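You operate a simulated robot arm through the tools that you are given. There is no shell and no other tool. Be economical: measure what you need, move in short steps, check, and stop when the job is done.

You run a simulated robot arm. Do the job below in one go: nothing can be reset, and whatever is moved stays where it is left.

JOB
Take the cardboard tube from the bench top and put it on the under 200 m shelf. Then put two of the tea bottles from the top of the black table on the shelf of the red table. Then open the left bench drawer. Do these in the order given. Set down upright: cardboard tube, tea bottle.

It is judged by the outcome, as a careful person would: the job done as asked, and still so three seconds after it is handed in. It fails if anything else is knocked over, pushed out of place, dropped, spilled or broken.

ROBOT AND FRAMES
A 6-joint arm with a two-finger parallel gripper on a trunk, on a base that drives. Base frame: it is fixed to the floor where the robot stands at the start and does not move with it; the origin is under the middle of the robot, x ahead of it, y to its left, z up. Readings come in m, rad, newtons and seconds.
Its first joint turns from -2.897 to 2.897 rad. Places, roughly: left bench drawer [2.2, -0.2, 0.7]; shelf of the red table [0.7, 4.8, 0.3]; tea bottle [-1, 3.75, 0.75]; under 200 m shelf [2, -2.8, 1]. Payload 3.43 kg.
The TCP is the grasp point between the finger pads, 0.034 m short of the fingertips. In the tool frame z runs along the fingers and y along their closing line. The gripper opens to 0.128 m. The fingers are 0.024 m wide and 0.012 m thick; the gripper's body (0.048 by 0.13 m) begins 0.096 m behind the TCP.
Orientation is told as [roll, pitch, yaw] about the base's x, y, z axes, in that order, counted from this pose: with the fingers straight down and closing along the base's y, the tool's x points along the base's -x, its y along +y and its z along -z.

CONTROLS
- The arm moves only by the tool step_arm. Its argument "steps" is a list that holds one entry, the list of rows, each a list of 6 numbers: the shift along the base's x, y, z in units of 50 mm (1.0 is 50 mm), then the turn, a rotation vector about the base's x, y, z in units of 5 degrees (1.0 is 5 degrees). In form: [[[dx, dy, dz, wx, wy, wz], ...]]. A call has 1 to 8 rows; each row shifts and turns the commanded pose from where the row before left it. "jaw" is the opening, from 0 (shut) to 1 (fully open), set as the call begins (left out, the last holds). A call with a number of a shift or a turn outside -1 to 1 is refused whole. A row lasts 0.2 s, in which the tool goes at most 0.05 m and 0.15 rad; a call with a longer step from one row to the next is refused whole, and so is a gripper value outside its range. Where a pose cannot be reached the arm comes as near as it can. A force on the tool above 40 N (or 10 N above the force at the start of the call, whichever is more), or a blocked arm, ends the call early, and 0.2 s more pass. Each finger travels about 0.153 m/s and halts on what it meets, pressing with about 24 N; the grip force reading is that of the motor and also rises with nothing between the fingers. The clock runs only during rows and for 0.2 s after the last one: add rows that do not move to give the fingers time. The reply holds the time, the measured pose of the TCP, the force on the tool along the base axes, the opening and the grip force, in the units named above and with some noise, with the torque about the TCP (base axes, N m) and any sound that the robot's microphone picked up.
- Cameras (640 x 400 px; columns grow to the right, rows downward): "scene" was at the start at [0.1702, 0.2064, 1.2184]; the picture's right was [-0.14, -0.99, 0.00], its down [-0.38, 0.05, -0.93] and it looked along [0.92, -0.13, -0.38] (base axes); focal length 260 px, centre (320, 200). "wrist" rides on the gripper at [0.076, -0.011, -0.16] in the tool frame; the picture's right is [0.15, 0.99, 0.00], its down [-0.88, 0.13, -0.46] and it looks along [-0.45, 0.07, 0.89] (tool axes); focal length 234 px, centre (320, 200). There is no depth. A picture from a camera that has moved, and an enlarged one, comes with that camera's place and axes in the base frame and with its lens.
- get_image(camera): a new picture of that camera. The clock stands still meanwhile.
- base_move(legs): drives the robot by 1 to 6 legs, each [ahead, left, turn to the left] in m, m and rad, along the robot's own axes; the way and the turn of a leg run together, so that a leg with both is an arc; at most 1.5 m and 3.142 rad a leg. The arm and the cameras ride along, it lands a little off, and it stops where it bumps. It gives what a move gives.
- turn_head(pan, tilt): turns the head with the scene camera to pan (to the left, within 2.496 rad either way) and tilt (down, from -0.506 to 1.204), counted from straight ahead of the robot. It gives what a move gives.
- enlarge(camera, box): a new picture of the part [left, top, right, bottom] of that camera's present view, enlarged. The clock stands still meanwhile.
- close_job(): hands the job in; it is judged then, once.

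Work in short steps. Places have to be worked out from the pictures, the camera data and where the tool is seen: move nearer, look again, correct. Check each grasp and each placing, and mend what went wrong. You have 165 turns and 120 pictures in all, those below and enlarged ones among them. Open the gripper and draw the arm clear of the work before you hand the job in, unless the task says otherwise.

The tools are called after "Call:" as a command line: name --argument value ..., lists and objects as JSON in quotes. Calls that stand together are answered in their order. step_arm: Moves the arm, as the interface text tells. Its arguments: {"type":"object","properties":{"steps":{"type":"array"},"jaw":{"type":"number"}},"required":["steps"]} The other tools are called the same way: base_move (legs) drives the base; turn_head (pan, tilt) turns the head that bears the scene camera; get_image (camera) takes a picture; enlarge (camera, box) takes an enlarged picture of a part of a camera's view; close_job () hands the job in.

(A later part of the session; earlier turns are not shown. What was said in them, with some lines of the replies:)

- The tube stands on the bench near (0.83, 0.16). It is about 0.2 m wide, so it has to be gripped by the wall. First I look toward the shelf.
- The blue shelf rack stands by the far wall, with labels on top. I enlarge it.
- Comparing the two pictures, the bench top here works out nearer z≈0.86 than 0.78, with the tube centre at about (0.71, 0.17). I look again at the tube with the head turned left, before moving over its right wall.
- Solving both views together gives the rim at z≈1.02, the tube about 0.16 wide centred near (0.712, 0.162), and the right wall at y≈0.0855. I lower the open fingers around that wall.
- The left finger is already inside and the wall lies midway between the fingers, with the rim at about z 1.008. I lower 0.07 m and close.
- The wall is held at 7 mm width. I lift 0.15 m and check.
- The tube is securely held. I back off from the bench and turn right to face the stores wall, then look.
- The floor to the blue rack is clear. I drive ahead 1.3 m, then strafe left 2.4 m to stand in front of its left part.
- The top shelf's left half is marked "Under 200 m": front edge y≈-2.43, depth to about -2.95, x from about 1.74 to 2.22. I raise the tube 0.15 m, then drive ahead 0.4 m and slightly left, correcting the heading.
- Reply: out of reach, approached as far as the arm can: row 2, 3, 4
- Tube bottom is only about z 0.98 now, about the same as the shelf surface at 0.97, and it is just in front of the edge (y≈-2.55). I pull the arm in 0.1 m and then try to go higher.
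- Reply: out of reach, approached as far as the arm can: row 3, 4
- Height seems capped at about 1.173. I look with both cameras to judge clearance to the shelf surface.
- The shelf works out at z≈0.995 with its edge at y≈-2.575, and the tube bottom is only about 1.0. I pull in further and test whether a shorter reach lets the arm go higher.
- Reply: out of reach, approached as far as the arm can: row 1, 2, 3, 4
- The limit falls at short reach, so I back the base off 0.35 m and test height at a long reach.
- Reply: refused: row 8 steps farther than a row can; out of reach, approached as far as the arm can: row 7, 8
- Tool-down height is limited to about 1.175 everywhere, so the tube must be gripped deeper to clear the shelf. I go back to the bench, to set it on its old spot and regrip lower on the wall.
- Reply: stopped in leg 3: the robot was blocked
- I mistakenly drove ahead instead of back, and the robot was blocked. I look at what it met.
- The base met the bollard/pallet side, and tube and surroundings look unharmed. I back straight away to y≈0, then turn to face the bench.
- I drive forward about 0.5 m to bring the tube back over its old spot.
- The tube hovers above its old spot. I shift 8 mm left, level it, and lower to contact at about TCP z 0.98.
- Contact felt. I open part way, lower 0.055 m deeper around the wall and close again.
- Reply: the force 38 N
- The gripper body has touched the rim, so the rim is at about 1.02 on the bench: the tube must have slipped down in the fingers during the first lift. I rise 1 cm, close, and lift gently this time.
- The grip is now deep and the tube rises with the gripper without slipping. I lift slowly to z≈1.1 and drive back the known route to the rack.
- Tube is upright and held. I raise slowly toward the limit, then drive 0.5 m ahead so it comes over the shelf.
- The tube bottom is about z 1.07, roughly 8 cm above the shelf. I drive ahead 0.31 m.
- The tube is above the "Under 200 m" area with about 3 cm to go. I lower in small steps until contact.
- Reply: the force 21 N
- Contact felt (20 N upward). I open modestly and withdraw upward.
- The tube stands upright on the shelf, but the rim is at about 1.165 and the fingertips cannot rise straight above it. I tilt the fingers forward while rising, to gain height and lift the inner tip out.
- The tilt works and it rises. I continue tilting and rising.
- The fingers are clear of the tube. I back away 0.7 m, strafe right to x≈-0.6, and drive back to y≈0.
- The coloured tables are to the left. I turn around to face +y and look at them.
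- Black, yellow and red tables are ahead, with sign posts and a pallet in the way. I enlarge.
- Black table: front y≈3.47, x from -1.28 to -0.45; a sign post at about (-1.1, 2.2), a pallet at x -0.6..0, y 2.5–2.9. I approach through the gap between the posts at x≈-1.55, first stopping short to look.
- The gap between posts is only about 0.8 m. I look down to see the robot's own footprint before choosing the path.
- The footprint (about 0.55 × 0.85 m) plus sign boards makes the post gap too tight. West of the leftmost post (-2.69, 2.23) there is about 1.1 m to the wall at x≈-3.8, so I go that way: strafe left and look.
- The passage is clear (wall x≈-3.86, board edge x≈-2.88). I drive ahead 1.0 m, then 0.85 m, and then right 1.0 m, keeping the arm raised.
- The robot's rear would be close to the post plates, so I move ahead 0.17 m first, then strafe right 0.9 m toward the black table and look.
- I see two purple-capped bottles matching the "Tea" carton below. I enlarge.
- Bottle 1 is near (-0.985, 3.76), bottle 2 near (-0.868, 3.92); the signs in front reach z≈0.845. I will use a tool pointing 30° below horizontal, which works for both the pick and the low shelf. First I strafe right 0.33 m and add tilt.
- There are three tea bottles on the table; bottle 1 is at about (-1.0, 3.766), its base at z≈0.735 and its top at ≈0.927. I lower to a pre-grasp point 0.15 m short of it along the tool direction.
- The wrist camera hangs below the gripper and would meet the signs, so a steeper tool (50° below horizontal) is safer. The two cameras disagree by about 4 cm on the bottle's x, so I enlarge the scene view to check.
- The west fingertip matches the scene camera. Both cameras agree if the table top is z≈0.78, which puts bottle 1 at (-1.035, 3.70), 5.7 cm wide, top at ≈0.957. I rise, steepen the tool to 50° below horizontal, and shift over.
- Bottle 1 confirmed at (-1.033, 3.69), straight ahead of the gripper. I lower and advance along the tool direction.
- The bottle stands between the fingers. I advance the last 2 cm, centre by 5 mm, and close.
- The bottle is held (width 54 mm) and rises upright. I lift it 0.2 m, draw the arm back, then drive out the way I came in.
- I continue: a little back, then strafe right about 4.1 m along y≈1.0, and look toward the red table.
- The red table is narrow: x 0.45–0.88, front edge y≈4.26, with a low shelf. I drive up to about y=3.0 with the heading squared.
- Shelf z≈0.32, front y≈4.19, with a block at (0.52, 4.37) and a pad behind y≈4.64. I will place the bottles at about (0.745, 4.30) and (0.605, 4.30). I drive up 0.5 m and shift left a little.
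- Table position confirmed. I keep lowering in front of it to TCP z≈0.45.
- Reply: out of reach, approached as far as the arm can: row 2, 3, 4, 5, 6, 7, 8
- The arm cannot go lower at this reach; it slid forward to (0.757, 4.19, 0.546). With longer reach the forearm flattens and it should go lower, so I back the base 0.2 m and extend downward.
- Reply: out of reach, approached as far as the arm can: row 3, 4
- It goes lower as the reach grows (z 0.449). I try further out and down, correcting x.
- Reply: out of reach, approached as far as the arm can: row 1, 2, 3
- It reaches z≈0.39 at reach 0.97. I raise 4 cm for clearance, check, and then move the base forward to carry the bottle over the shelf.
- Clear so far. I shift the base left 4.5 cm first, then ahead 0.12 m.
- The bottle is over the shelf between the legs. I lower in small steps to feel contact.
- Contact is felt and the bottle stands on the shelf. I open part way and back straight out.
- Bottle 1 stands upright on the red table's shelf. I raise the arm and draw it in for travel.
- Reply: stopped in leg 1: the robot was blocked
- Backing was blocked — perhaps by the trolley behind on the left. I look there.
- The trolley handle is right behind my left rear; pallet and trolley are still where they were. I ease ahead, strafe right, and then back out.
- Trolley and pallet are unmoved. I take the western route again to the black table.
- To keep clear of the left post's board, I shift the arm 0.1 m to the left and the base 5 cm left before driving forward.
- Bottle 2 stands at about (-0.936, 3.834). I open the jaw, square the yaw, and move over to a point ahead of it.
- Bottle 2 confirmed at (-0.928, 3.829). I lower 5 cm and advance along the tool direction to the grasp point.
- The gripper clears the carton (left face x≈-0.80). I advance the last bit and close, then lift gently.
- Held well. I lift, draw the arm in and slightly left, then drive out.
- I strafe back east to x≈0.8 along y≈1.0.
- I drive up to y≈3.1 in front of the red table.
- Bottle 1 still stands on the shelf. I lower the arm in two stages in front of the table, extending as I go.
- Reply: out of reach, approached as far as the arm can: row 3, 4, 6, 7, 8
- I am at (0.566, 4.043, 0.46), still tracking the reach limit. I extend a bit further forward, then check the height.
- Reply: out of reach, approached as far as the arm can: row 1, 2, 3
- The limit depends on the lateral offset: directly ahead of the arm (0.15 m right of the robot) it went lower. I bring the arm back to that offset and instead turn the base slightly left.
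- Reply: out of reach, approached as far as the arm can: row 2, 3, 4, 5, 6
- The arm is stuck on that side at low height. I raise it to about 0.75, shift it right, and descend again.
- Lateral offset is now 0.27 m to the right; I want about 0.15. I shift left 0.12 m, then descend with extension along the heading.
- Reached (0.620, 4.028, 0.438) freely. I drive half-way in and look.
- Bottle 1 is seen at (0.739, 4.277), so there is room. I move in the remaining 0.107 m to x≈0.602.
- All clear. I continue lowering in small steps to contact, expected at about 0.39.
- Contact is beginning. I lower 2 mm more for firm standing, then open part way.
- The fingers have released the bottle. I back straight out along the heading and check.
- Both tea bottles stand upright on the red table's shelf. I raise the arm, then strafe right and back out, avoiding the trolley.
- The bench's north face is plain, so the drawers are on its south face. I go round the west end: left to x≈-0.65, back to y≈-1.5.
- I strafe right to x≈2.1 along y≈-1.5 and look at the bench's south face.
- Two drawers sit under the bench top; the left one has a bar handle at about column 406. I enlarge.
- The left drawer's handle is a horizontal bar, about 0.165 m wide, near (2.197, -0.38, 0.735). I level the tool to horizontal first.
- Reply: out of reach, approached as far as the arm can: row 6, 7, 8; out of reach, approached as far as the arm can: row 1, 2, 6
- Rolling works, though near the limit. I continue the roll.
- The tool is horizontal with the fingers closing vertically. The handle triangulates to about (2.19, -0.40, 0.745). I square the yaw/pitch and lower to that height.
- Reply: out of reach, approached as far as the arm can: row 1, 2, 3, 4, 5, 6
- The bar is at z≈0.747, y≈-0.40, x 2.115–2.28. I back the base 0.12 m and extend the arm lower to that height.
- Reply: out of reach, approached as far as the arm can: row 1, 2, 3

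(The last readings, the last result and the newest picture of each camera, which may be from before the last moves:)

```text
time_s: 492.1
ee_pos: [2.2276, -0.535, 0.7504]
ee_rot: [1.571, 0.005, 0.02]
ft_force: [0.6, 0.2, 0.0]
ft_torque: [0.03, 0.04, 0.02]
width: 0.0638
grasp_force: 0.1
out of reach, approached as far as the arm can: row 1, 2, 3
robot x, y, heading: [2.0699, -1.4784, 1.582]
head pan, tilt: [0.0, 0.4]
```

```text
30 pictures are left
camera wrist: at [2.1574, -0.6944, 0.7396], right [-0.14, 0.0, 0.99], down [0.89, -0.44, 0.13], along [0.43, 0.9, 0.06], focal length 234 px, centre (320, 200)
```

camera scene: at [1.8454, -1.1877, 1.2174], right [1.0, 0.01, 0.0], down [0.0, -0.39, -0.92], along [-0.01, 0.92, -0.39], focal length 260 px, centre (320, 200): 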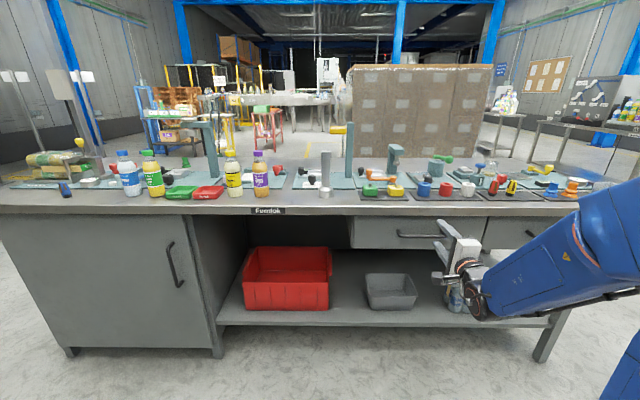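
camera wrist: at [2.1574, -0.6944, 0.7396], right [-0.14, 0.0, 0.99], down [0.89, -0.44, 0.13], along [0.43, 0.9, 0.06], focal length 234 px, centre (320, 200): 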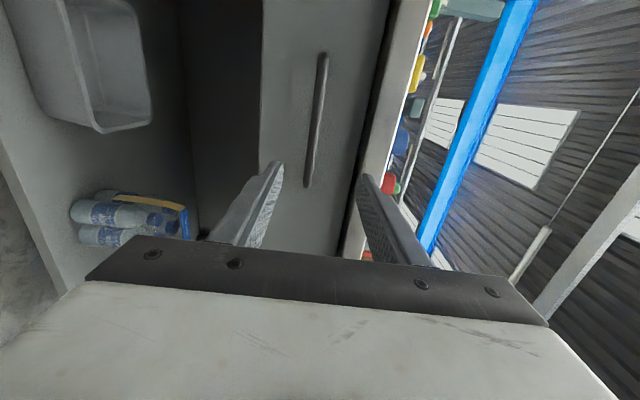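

The bar now lies level between the fingers: y≈-0.372, z≈0.739, x 2.124–2.289. I trim the height by 1 cm and drive ahead 0.1 m, a little to the left.

Call:
step_arm --steps '[[[0, 0.3, -0.2, 0, 0, -0.2], [0, 0, 0, 0, 0, 0]]]'

Call:
base_move --legs '[[0.09, 0.025, 0]]'

Call:
get_image --camera "wrist"

Call:
enlarge --camera "scene" --box '[340, 190, 520, 310]'

```text
time_s: 492.7
ee_pos: [2.2411, -0.5223, 0.7417]
ee_rot: [1.568, 0.003, 0.01]
ft_force: [-0.6, 0.0, -1.2]
ft_torque: [-0.01, 0.03, -0.02]
width: 0.0639
grasp_force: 0.1
out of reach, approached as far as the arm can: row 1
robot x, y, heading: [2.0689, -1.4779, 1.583]
head pan, tilt: [0.0, 0.4]
```

```text
time_s: 493.8
ee_pos: [2.2163, -0.4313, 0.7419]
ee_rot: [1.569, 0.004, 0.008]
ft_force: [-0.3, 0.5, 0.2]
ft_torque: [0.01, -0.01, 0.01]
width: 0.064
grasp_force: 0.1
robot x, y, heading: [2.046, -1.3866, 1.586]
head pan, tilt: [0.0, 0.4]
```

```text
29 pictures are left
camera wrist: at [2.143, -0.5895, 0.7313], right [-0.14, 0.0, 0.99], down [0.88, -0.45, 0.13], along [0.45, 0.89, 0.06], focal length 234 px, centre (320, 200)
```

wrist: 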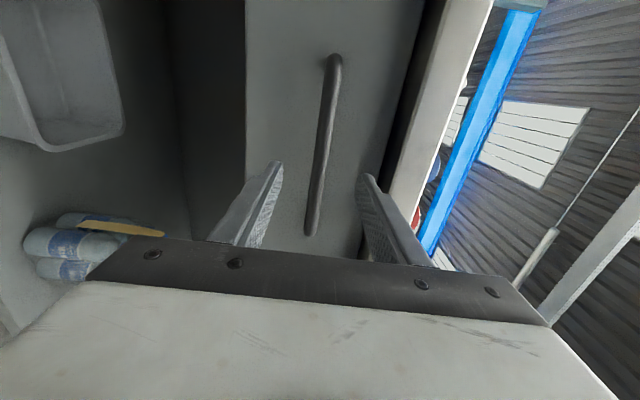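

```text
3.33 times, centred on (430, 250) of scene
camera zoom: at [1.8205, -1.2157, 1.2174], right [1.0, 0.01, 0.0], down [0.0, -0.39, -0.92], along [-0.01, 0.92, -0.39], focal length 868 px, centre (-47, 33)
```

zoom: 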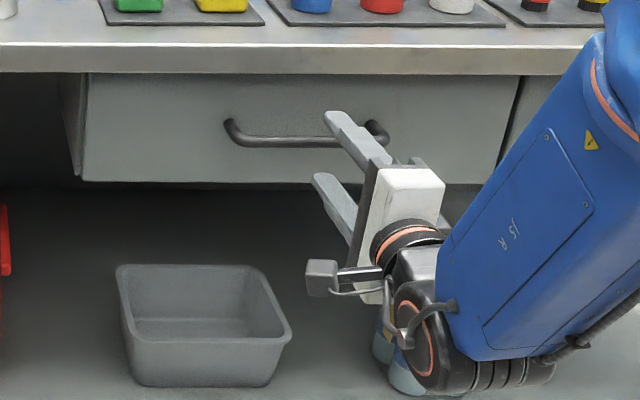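

Bar confirmed at y≈-0.38, z≈0.74. I narrow the jaw slightly and advance 4.3 cm, then close on the bar.

Call:
step_arm --steps '[[[0, 0, 0, 0, 0, 0]]]' --jaw 0.4

Call:
base_move --legs '[[0.043, 0, 0]]'

Call:
step_arm --steps '[[[0, 0, 0, 0, 0, 0], [0, 0, 0, 0, 0, 0], [0, 0, 0, 0, 0, 0]]]' --jaw 0

Call:
get_image --camera "wrist"

```text
time_s: 494.2
ee_pos: [2.2174, -0.4303, 0.7409]
ee_rot: [1.568, 0.004, 0.007]
ft_force: [0.1, -0.3, 0.5]
ft_torque: [0.02, -0.01, 0.0]
width: 0.0513
grasp_force: 0.0
robot x, y, heading: [2.0445, -1.3894, 1.578]
head pan, tilt: [0.0, 0.4]
```

```text
time_s: 495.1
ee_pos: [2.2154, -0.3874, 0.7413]
ee_rot: [1.567, 0.003, 0.007]
ft_force: [-0.5, -0.3, 0.0]
ft_torque: [-0.02, 0.02, -0.03]
width: 0.0513
grasp_force: 0.1
robot x, y, heading: [2.0397, -1.3449, 1.578]
head pan, tilt: [0.0, 0.4]
```

```text
time_s: 495.9
ee_pos: [2.2155, -0.3879, 0.7407]
ee_rot: [1.567, 0.002, 0.007]
ft_force: [1.0, -5.0, -14.8]
ft_torque: [-0.07, -0.39, 0.36]
width: 0.0136
grasp_force: 44.7
robot x, y, heading: [2.0474, -1.3444, 1.58]
head pan, tilt: [0.0, 0.4]
```

```text
27 pictures are left
camera wrist: at [2.142, -0.5469, 0.7304], right [-0.14, 0.0, 0.99], down [0.88, -0.45, 0.13], along [0.44, 0.89, 0.06], focal length 234 px, centre (320, 200)
```

wrist: 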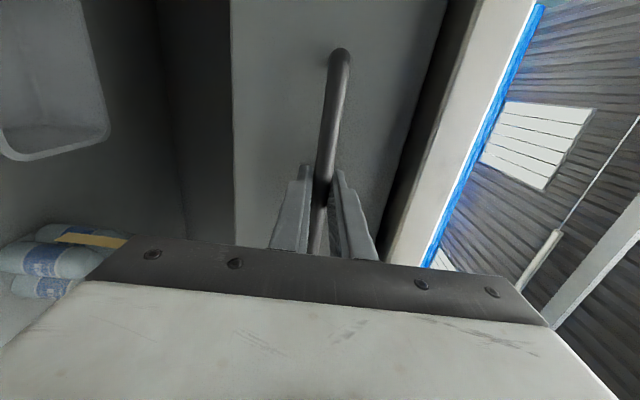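

The bar is gripped (13.6 mm). I pull by driving the base back 0.1 m and check.

Call:
base_move --legs '[[-0.1, 0, 0]]'

Call:
get_image --camera "scene"

```text
time_s: 497.1
ee_pos: [2.2154, -0.4892, 0.7407]
ee_rot: [1.566, 0.001, 0.007]
ft_force: [-31.7, 0.6, -24.8]
ft_torque: [-0.09, -0.4, 0.22]
width: 0.0139
grasp_force: 45.4
robot x, y, heading: [2.0468, -1.4459, 1.584]
head pan, tilt: [0.0, 0.4]
```

```text
26 pictures are left
camera scene: at [1.8202, -1.2748, 1.2171], right [1.0, 0.01, 0.0], down [0.0, -0.39, -0.92], along [-0.01, 0.92, -0.39], focal length 260 px, centre (320, 200)
```

scene: 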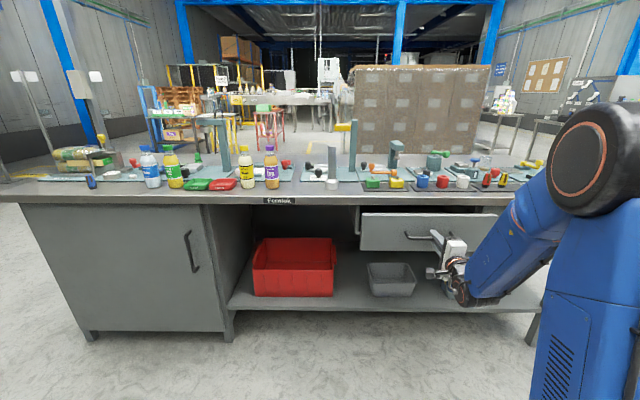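

The drawer came out 0.1 m. There is some sideways force, so I continue back with a slight leftward correction.

Call:
base_move --legs '[[-0.1, 0.006, 0]]'

```text
time_s: 498.2
ee_pos: [2.2111, -0.5917, 0.7405]
ee_rot: [1.566, 0.003, 0.007]
ft_force: [30.9, 0.6, -9.0]
ft_torque: [-0.03, -0.39, -0.16]
width: 0.0141
grasp_force: 45.3
robot x, y, heading: [2.0398, -1.5438, 1.582]
head pan, tilt: [0.0, 0.4]
```

It is now 0.2 m out. I pull a little further, with a small opposite correction.

Call:
base_move --legs '[[-0.08, -0.003, 0]]'

Call:
get_image --camera "scene"

```text
time_s: 499.3
ee_pos: [2.2151, -0.6722, 0.7394]
ee_rot: [1.565, 0.003, 0.006]
ft_force: [-31.0, 1.8, -7.7]
ft_torque: [-0.03, -0.6, 0.24]
width: 0.0138
grasp_force: 44.8
robot x, y, heading: [2.0428, -1.6327, 1.581]
head pan, tilt: [0.0, 0.4]
```

```text
25 pictures are left
camera scene: at [1.8191, -1.4563, 1.2172], right [1.0, 0.01, 0.0], down [0.0, -0.39, -0.92], along [-0.01, 0.92, -0.39], focal length 260 px, centre (320, 200)
```

scene: 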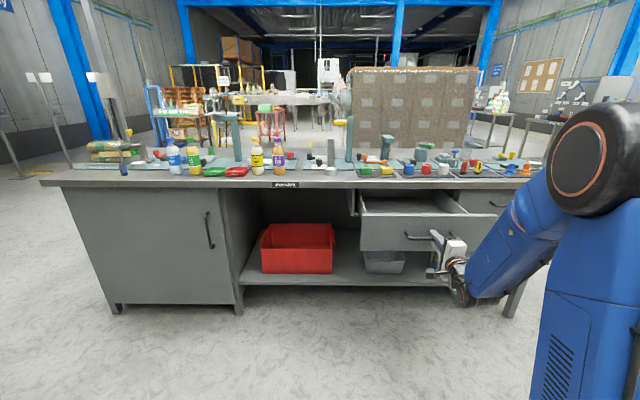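

The drawer is open 0.285 m with its inside visible. I test a little further to find whether travel remains.

Call:
base_move --legs '[[-0.06, 0.003, 0]]'

Call:
get_image --camera "wrist"

```text
time_s: 500.2
ee_pos: [2.2143, -0.7327, 0.7403]
ee_rot: [1.565, 0.003, 0.005]
ft_force: [25.9, 0.9, -2.2]
ft_torque: [0.0, -0.41, -0.89]
width: 0.0138
grasp_force: 45.2
robot x, y, heading: [2.0414, -1.6892, 1.582]
head pan, tilt: [0.0, 0.4]
```

```text
24 pictures are left
camera wrist: at [2.1411, -0.8912, 0.7304], right [-0.14, 0.0, 0.99], down [0.88, -0.45, 0.13], along [0.45, 0.89, 0.06], focal length 234 px, centre (320, 200)
```

wrist: 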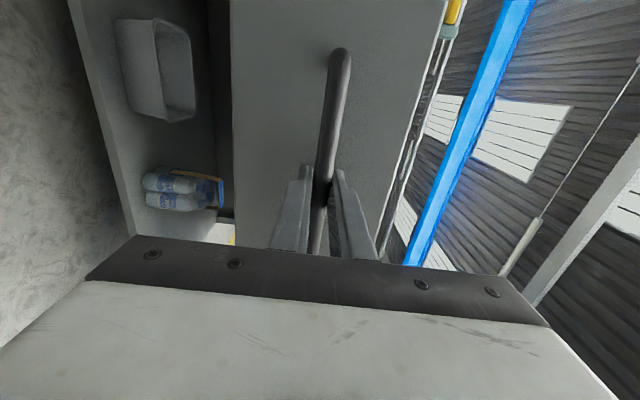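

It followed to 0.345 m without slipping. One more small pull to see if the stop is reached.

Call:
base_move --legs '[[-0.04, -0.001, 0]]'

Call:
get_image --camera "scene"

Call:
get_image --camera "wrist"

```text
time_s: 501.1
ee_pos: [2.2139, -0.7564, 0.7395]
ee_rot: [1.568, 0.004, 0.008]
ft_force: [0.3, -1.8, -2.7]
ft_torque: [-0.02, -0.26, -0.12]
width: 0.0139
grasp_force: 45.1
robot x, y, heading: [2.0394, -1.7149, 1.583]
head pan, tilt: [0.0, 0.4]
stopped in leg 1: the force on the tool passed its limit (the readings are from after the stop); the commanded pose is now the measured one
```

```text
23 pictures are left
camera scene: at [1.8186, -1.543, 1.2174], right [1.0, 0.01, 0.0], down [0.0, -0.39, -0.92], along [-0.01, 0.92, -0.39], focal length 260 px, centre (320, 200)
```

scene: 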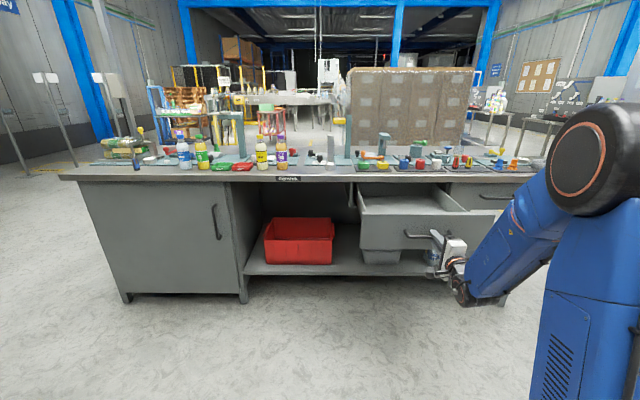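

```text
22 pictures are left
camera wrist: at [2.1413, -0.9156, 0.7303], right [-0.14, 0.0, 0.99], down [0.88, -0.45, 0.13], along [0.44, 0.89, 0.06], focal length 234 px, centre (320, 200)
```

wrist: 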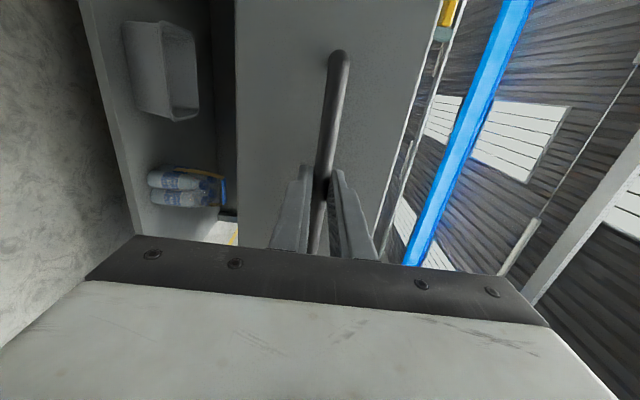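

The drawer has reached its stop at about 0.37 m. I open the jaw and back the gripper off the handle.

Call:
step_arm --steps '[[[0, 0, 0, 0, 0, 0], [0, 0, 0, 0, 0, 0], [0, 0, 0, 0, 0, 0]]]' --jaw 0.5

Call:
base_move --legs '[[-0.25, 0, 0]]'

Call:
get_image --camera "scene"

```text
time_s: 501.9
ee_pos: [2.2136, -0.7565, 0.739]
ee_rot: [1.567, 0.003, 0.008]
ft_force: [0.0, 0.6, -0.1]
ft_torque: [-0.02, 0.0, -0.01]
width: 0.064
grasp_force: 0.1
robot x, y, heading: [2.0448, -1.7116, 1.583]
head pan, tilt: [0.0, 0.4]
```

```text
time_s: 503.8
ee_pos: [2.2202, -1.011, 0.7417]
ee_rot: [1.567, 0.004, 0.003]
ft_force: [0.4, 0.5, 0.9]
ft_torque: [0.0, -0.03, -0.01]
width: 0.0642
grasp_force: 0.0
robot x, y, heading: [2.0427, -1.9698, 1.58]
head pan, tilt: [0.0, 0.4]
```

```text
21 pictures are left
camera scene: at [1.8213, -1.7969, 1.2174], right [1.0, 0.01, 0.0], down [0.0, -0.39, -0.92], along [-0.01, 0.92, -0.39], focal length 260 px, centre (320, 200)
```

scene: 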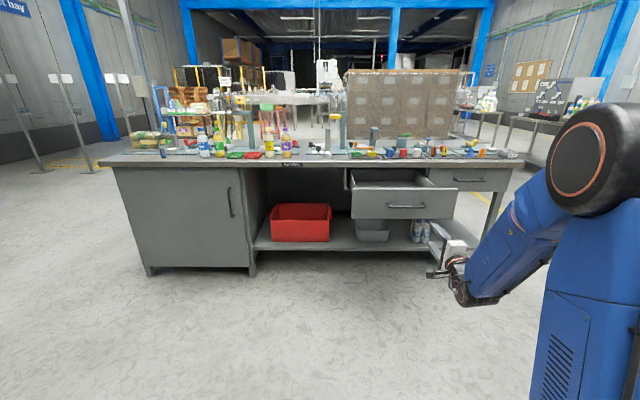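

The drawer stays open and the gripper is clear. A last look behind me at the tube on its shelf.

Call:
turn_head --pan 2.49 --tilt 0.3

Call:
get_image --camera "scene"

```text
time_s: 506.0
ee_pos: [2.2208, -1.0117, 0.7412]
ee_rot: [1.568, 0.003, 0.001]
ft_force: [-0.5, -0.2, 0.5]
ft_torque: [0.03, 0.0, 0.0]
width: 0.064
grasp_force: 0.1
robot x, y, heading: [2.0424, -1.9662, 1.574]
head pan, tilt: [2.491, 0.3]
```

```text
20 pictures are left
camera scene: at [1.7657, -1.9641, 1.2267], right [-0.8, 0.6, 0.0], down [0.18, 0.24, -0.96], along [-0.57, -0.76, -0.3], focal length 260 px, centre (320, 200)
```

scene: 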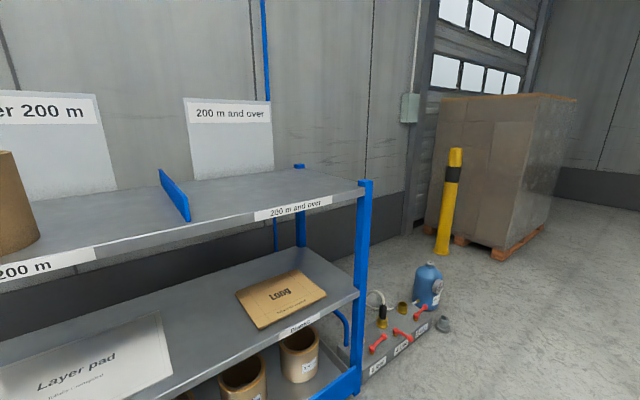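

The tube stands on the "Under 200 m" shelf, both bottles are on the red table's shelf, and the drawer is open. I hand in.

Call:
close_job

```text
The job is handed in.
```

I finished all three parts in the order given and handed the job in. The cardboard tube stands upright on the "Under 200 m" shelf, and two tea bottles stand upright on the shelf of the red table. The left bench drawer is pulled out to its stop, about 0.37 m.

The base was blocked twice while driving: once near the yellow bollard and the wrapped pallet beside it, and once against the green trolley. In the pictures afterwards nothing looked knocked over. By measurement the trolley had not moved.
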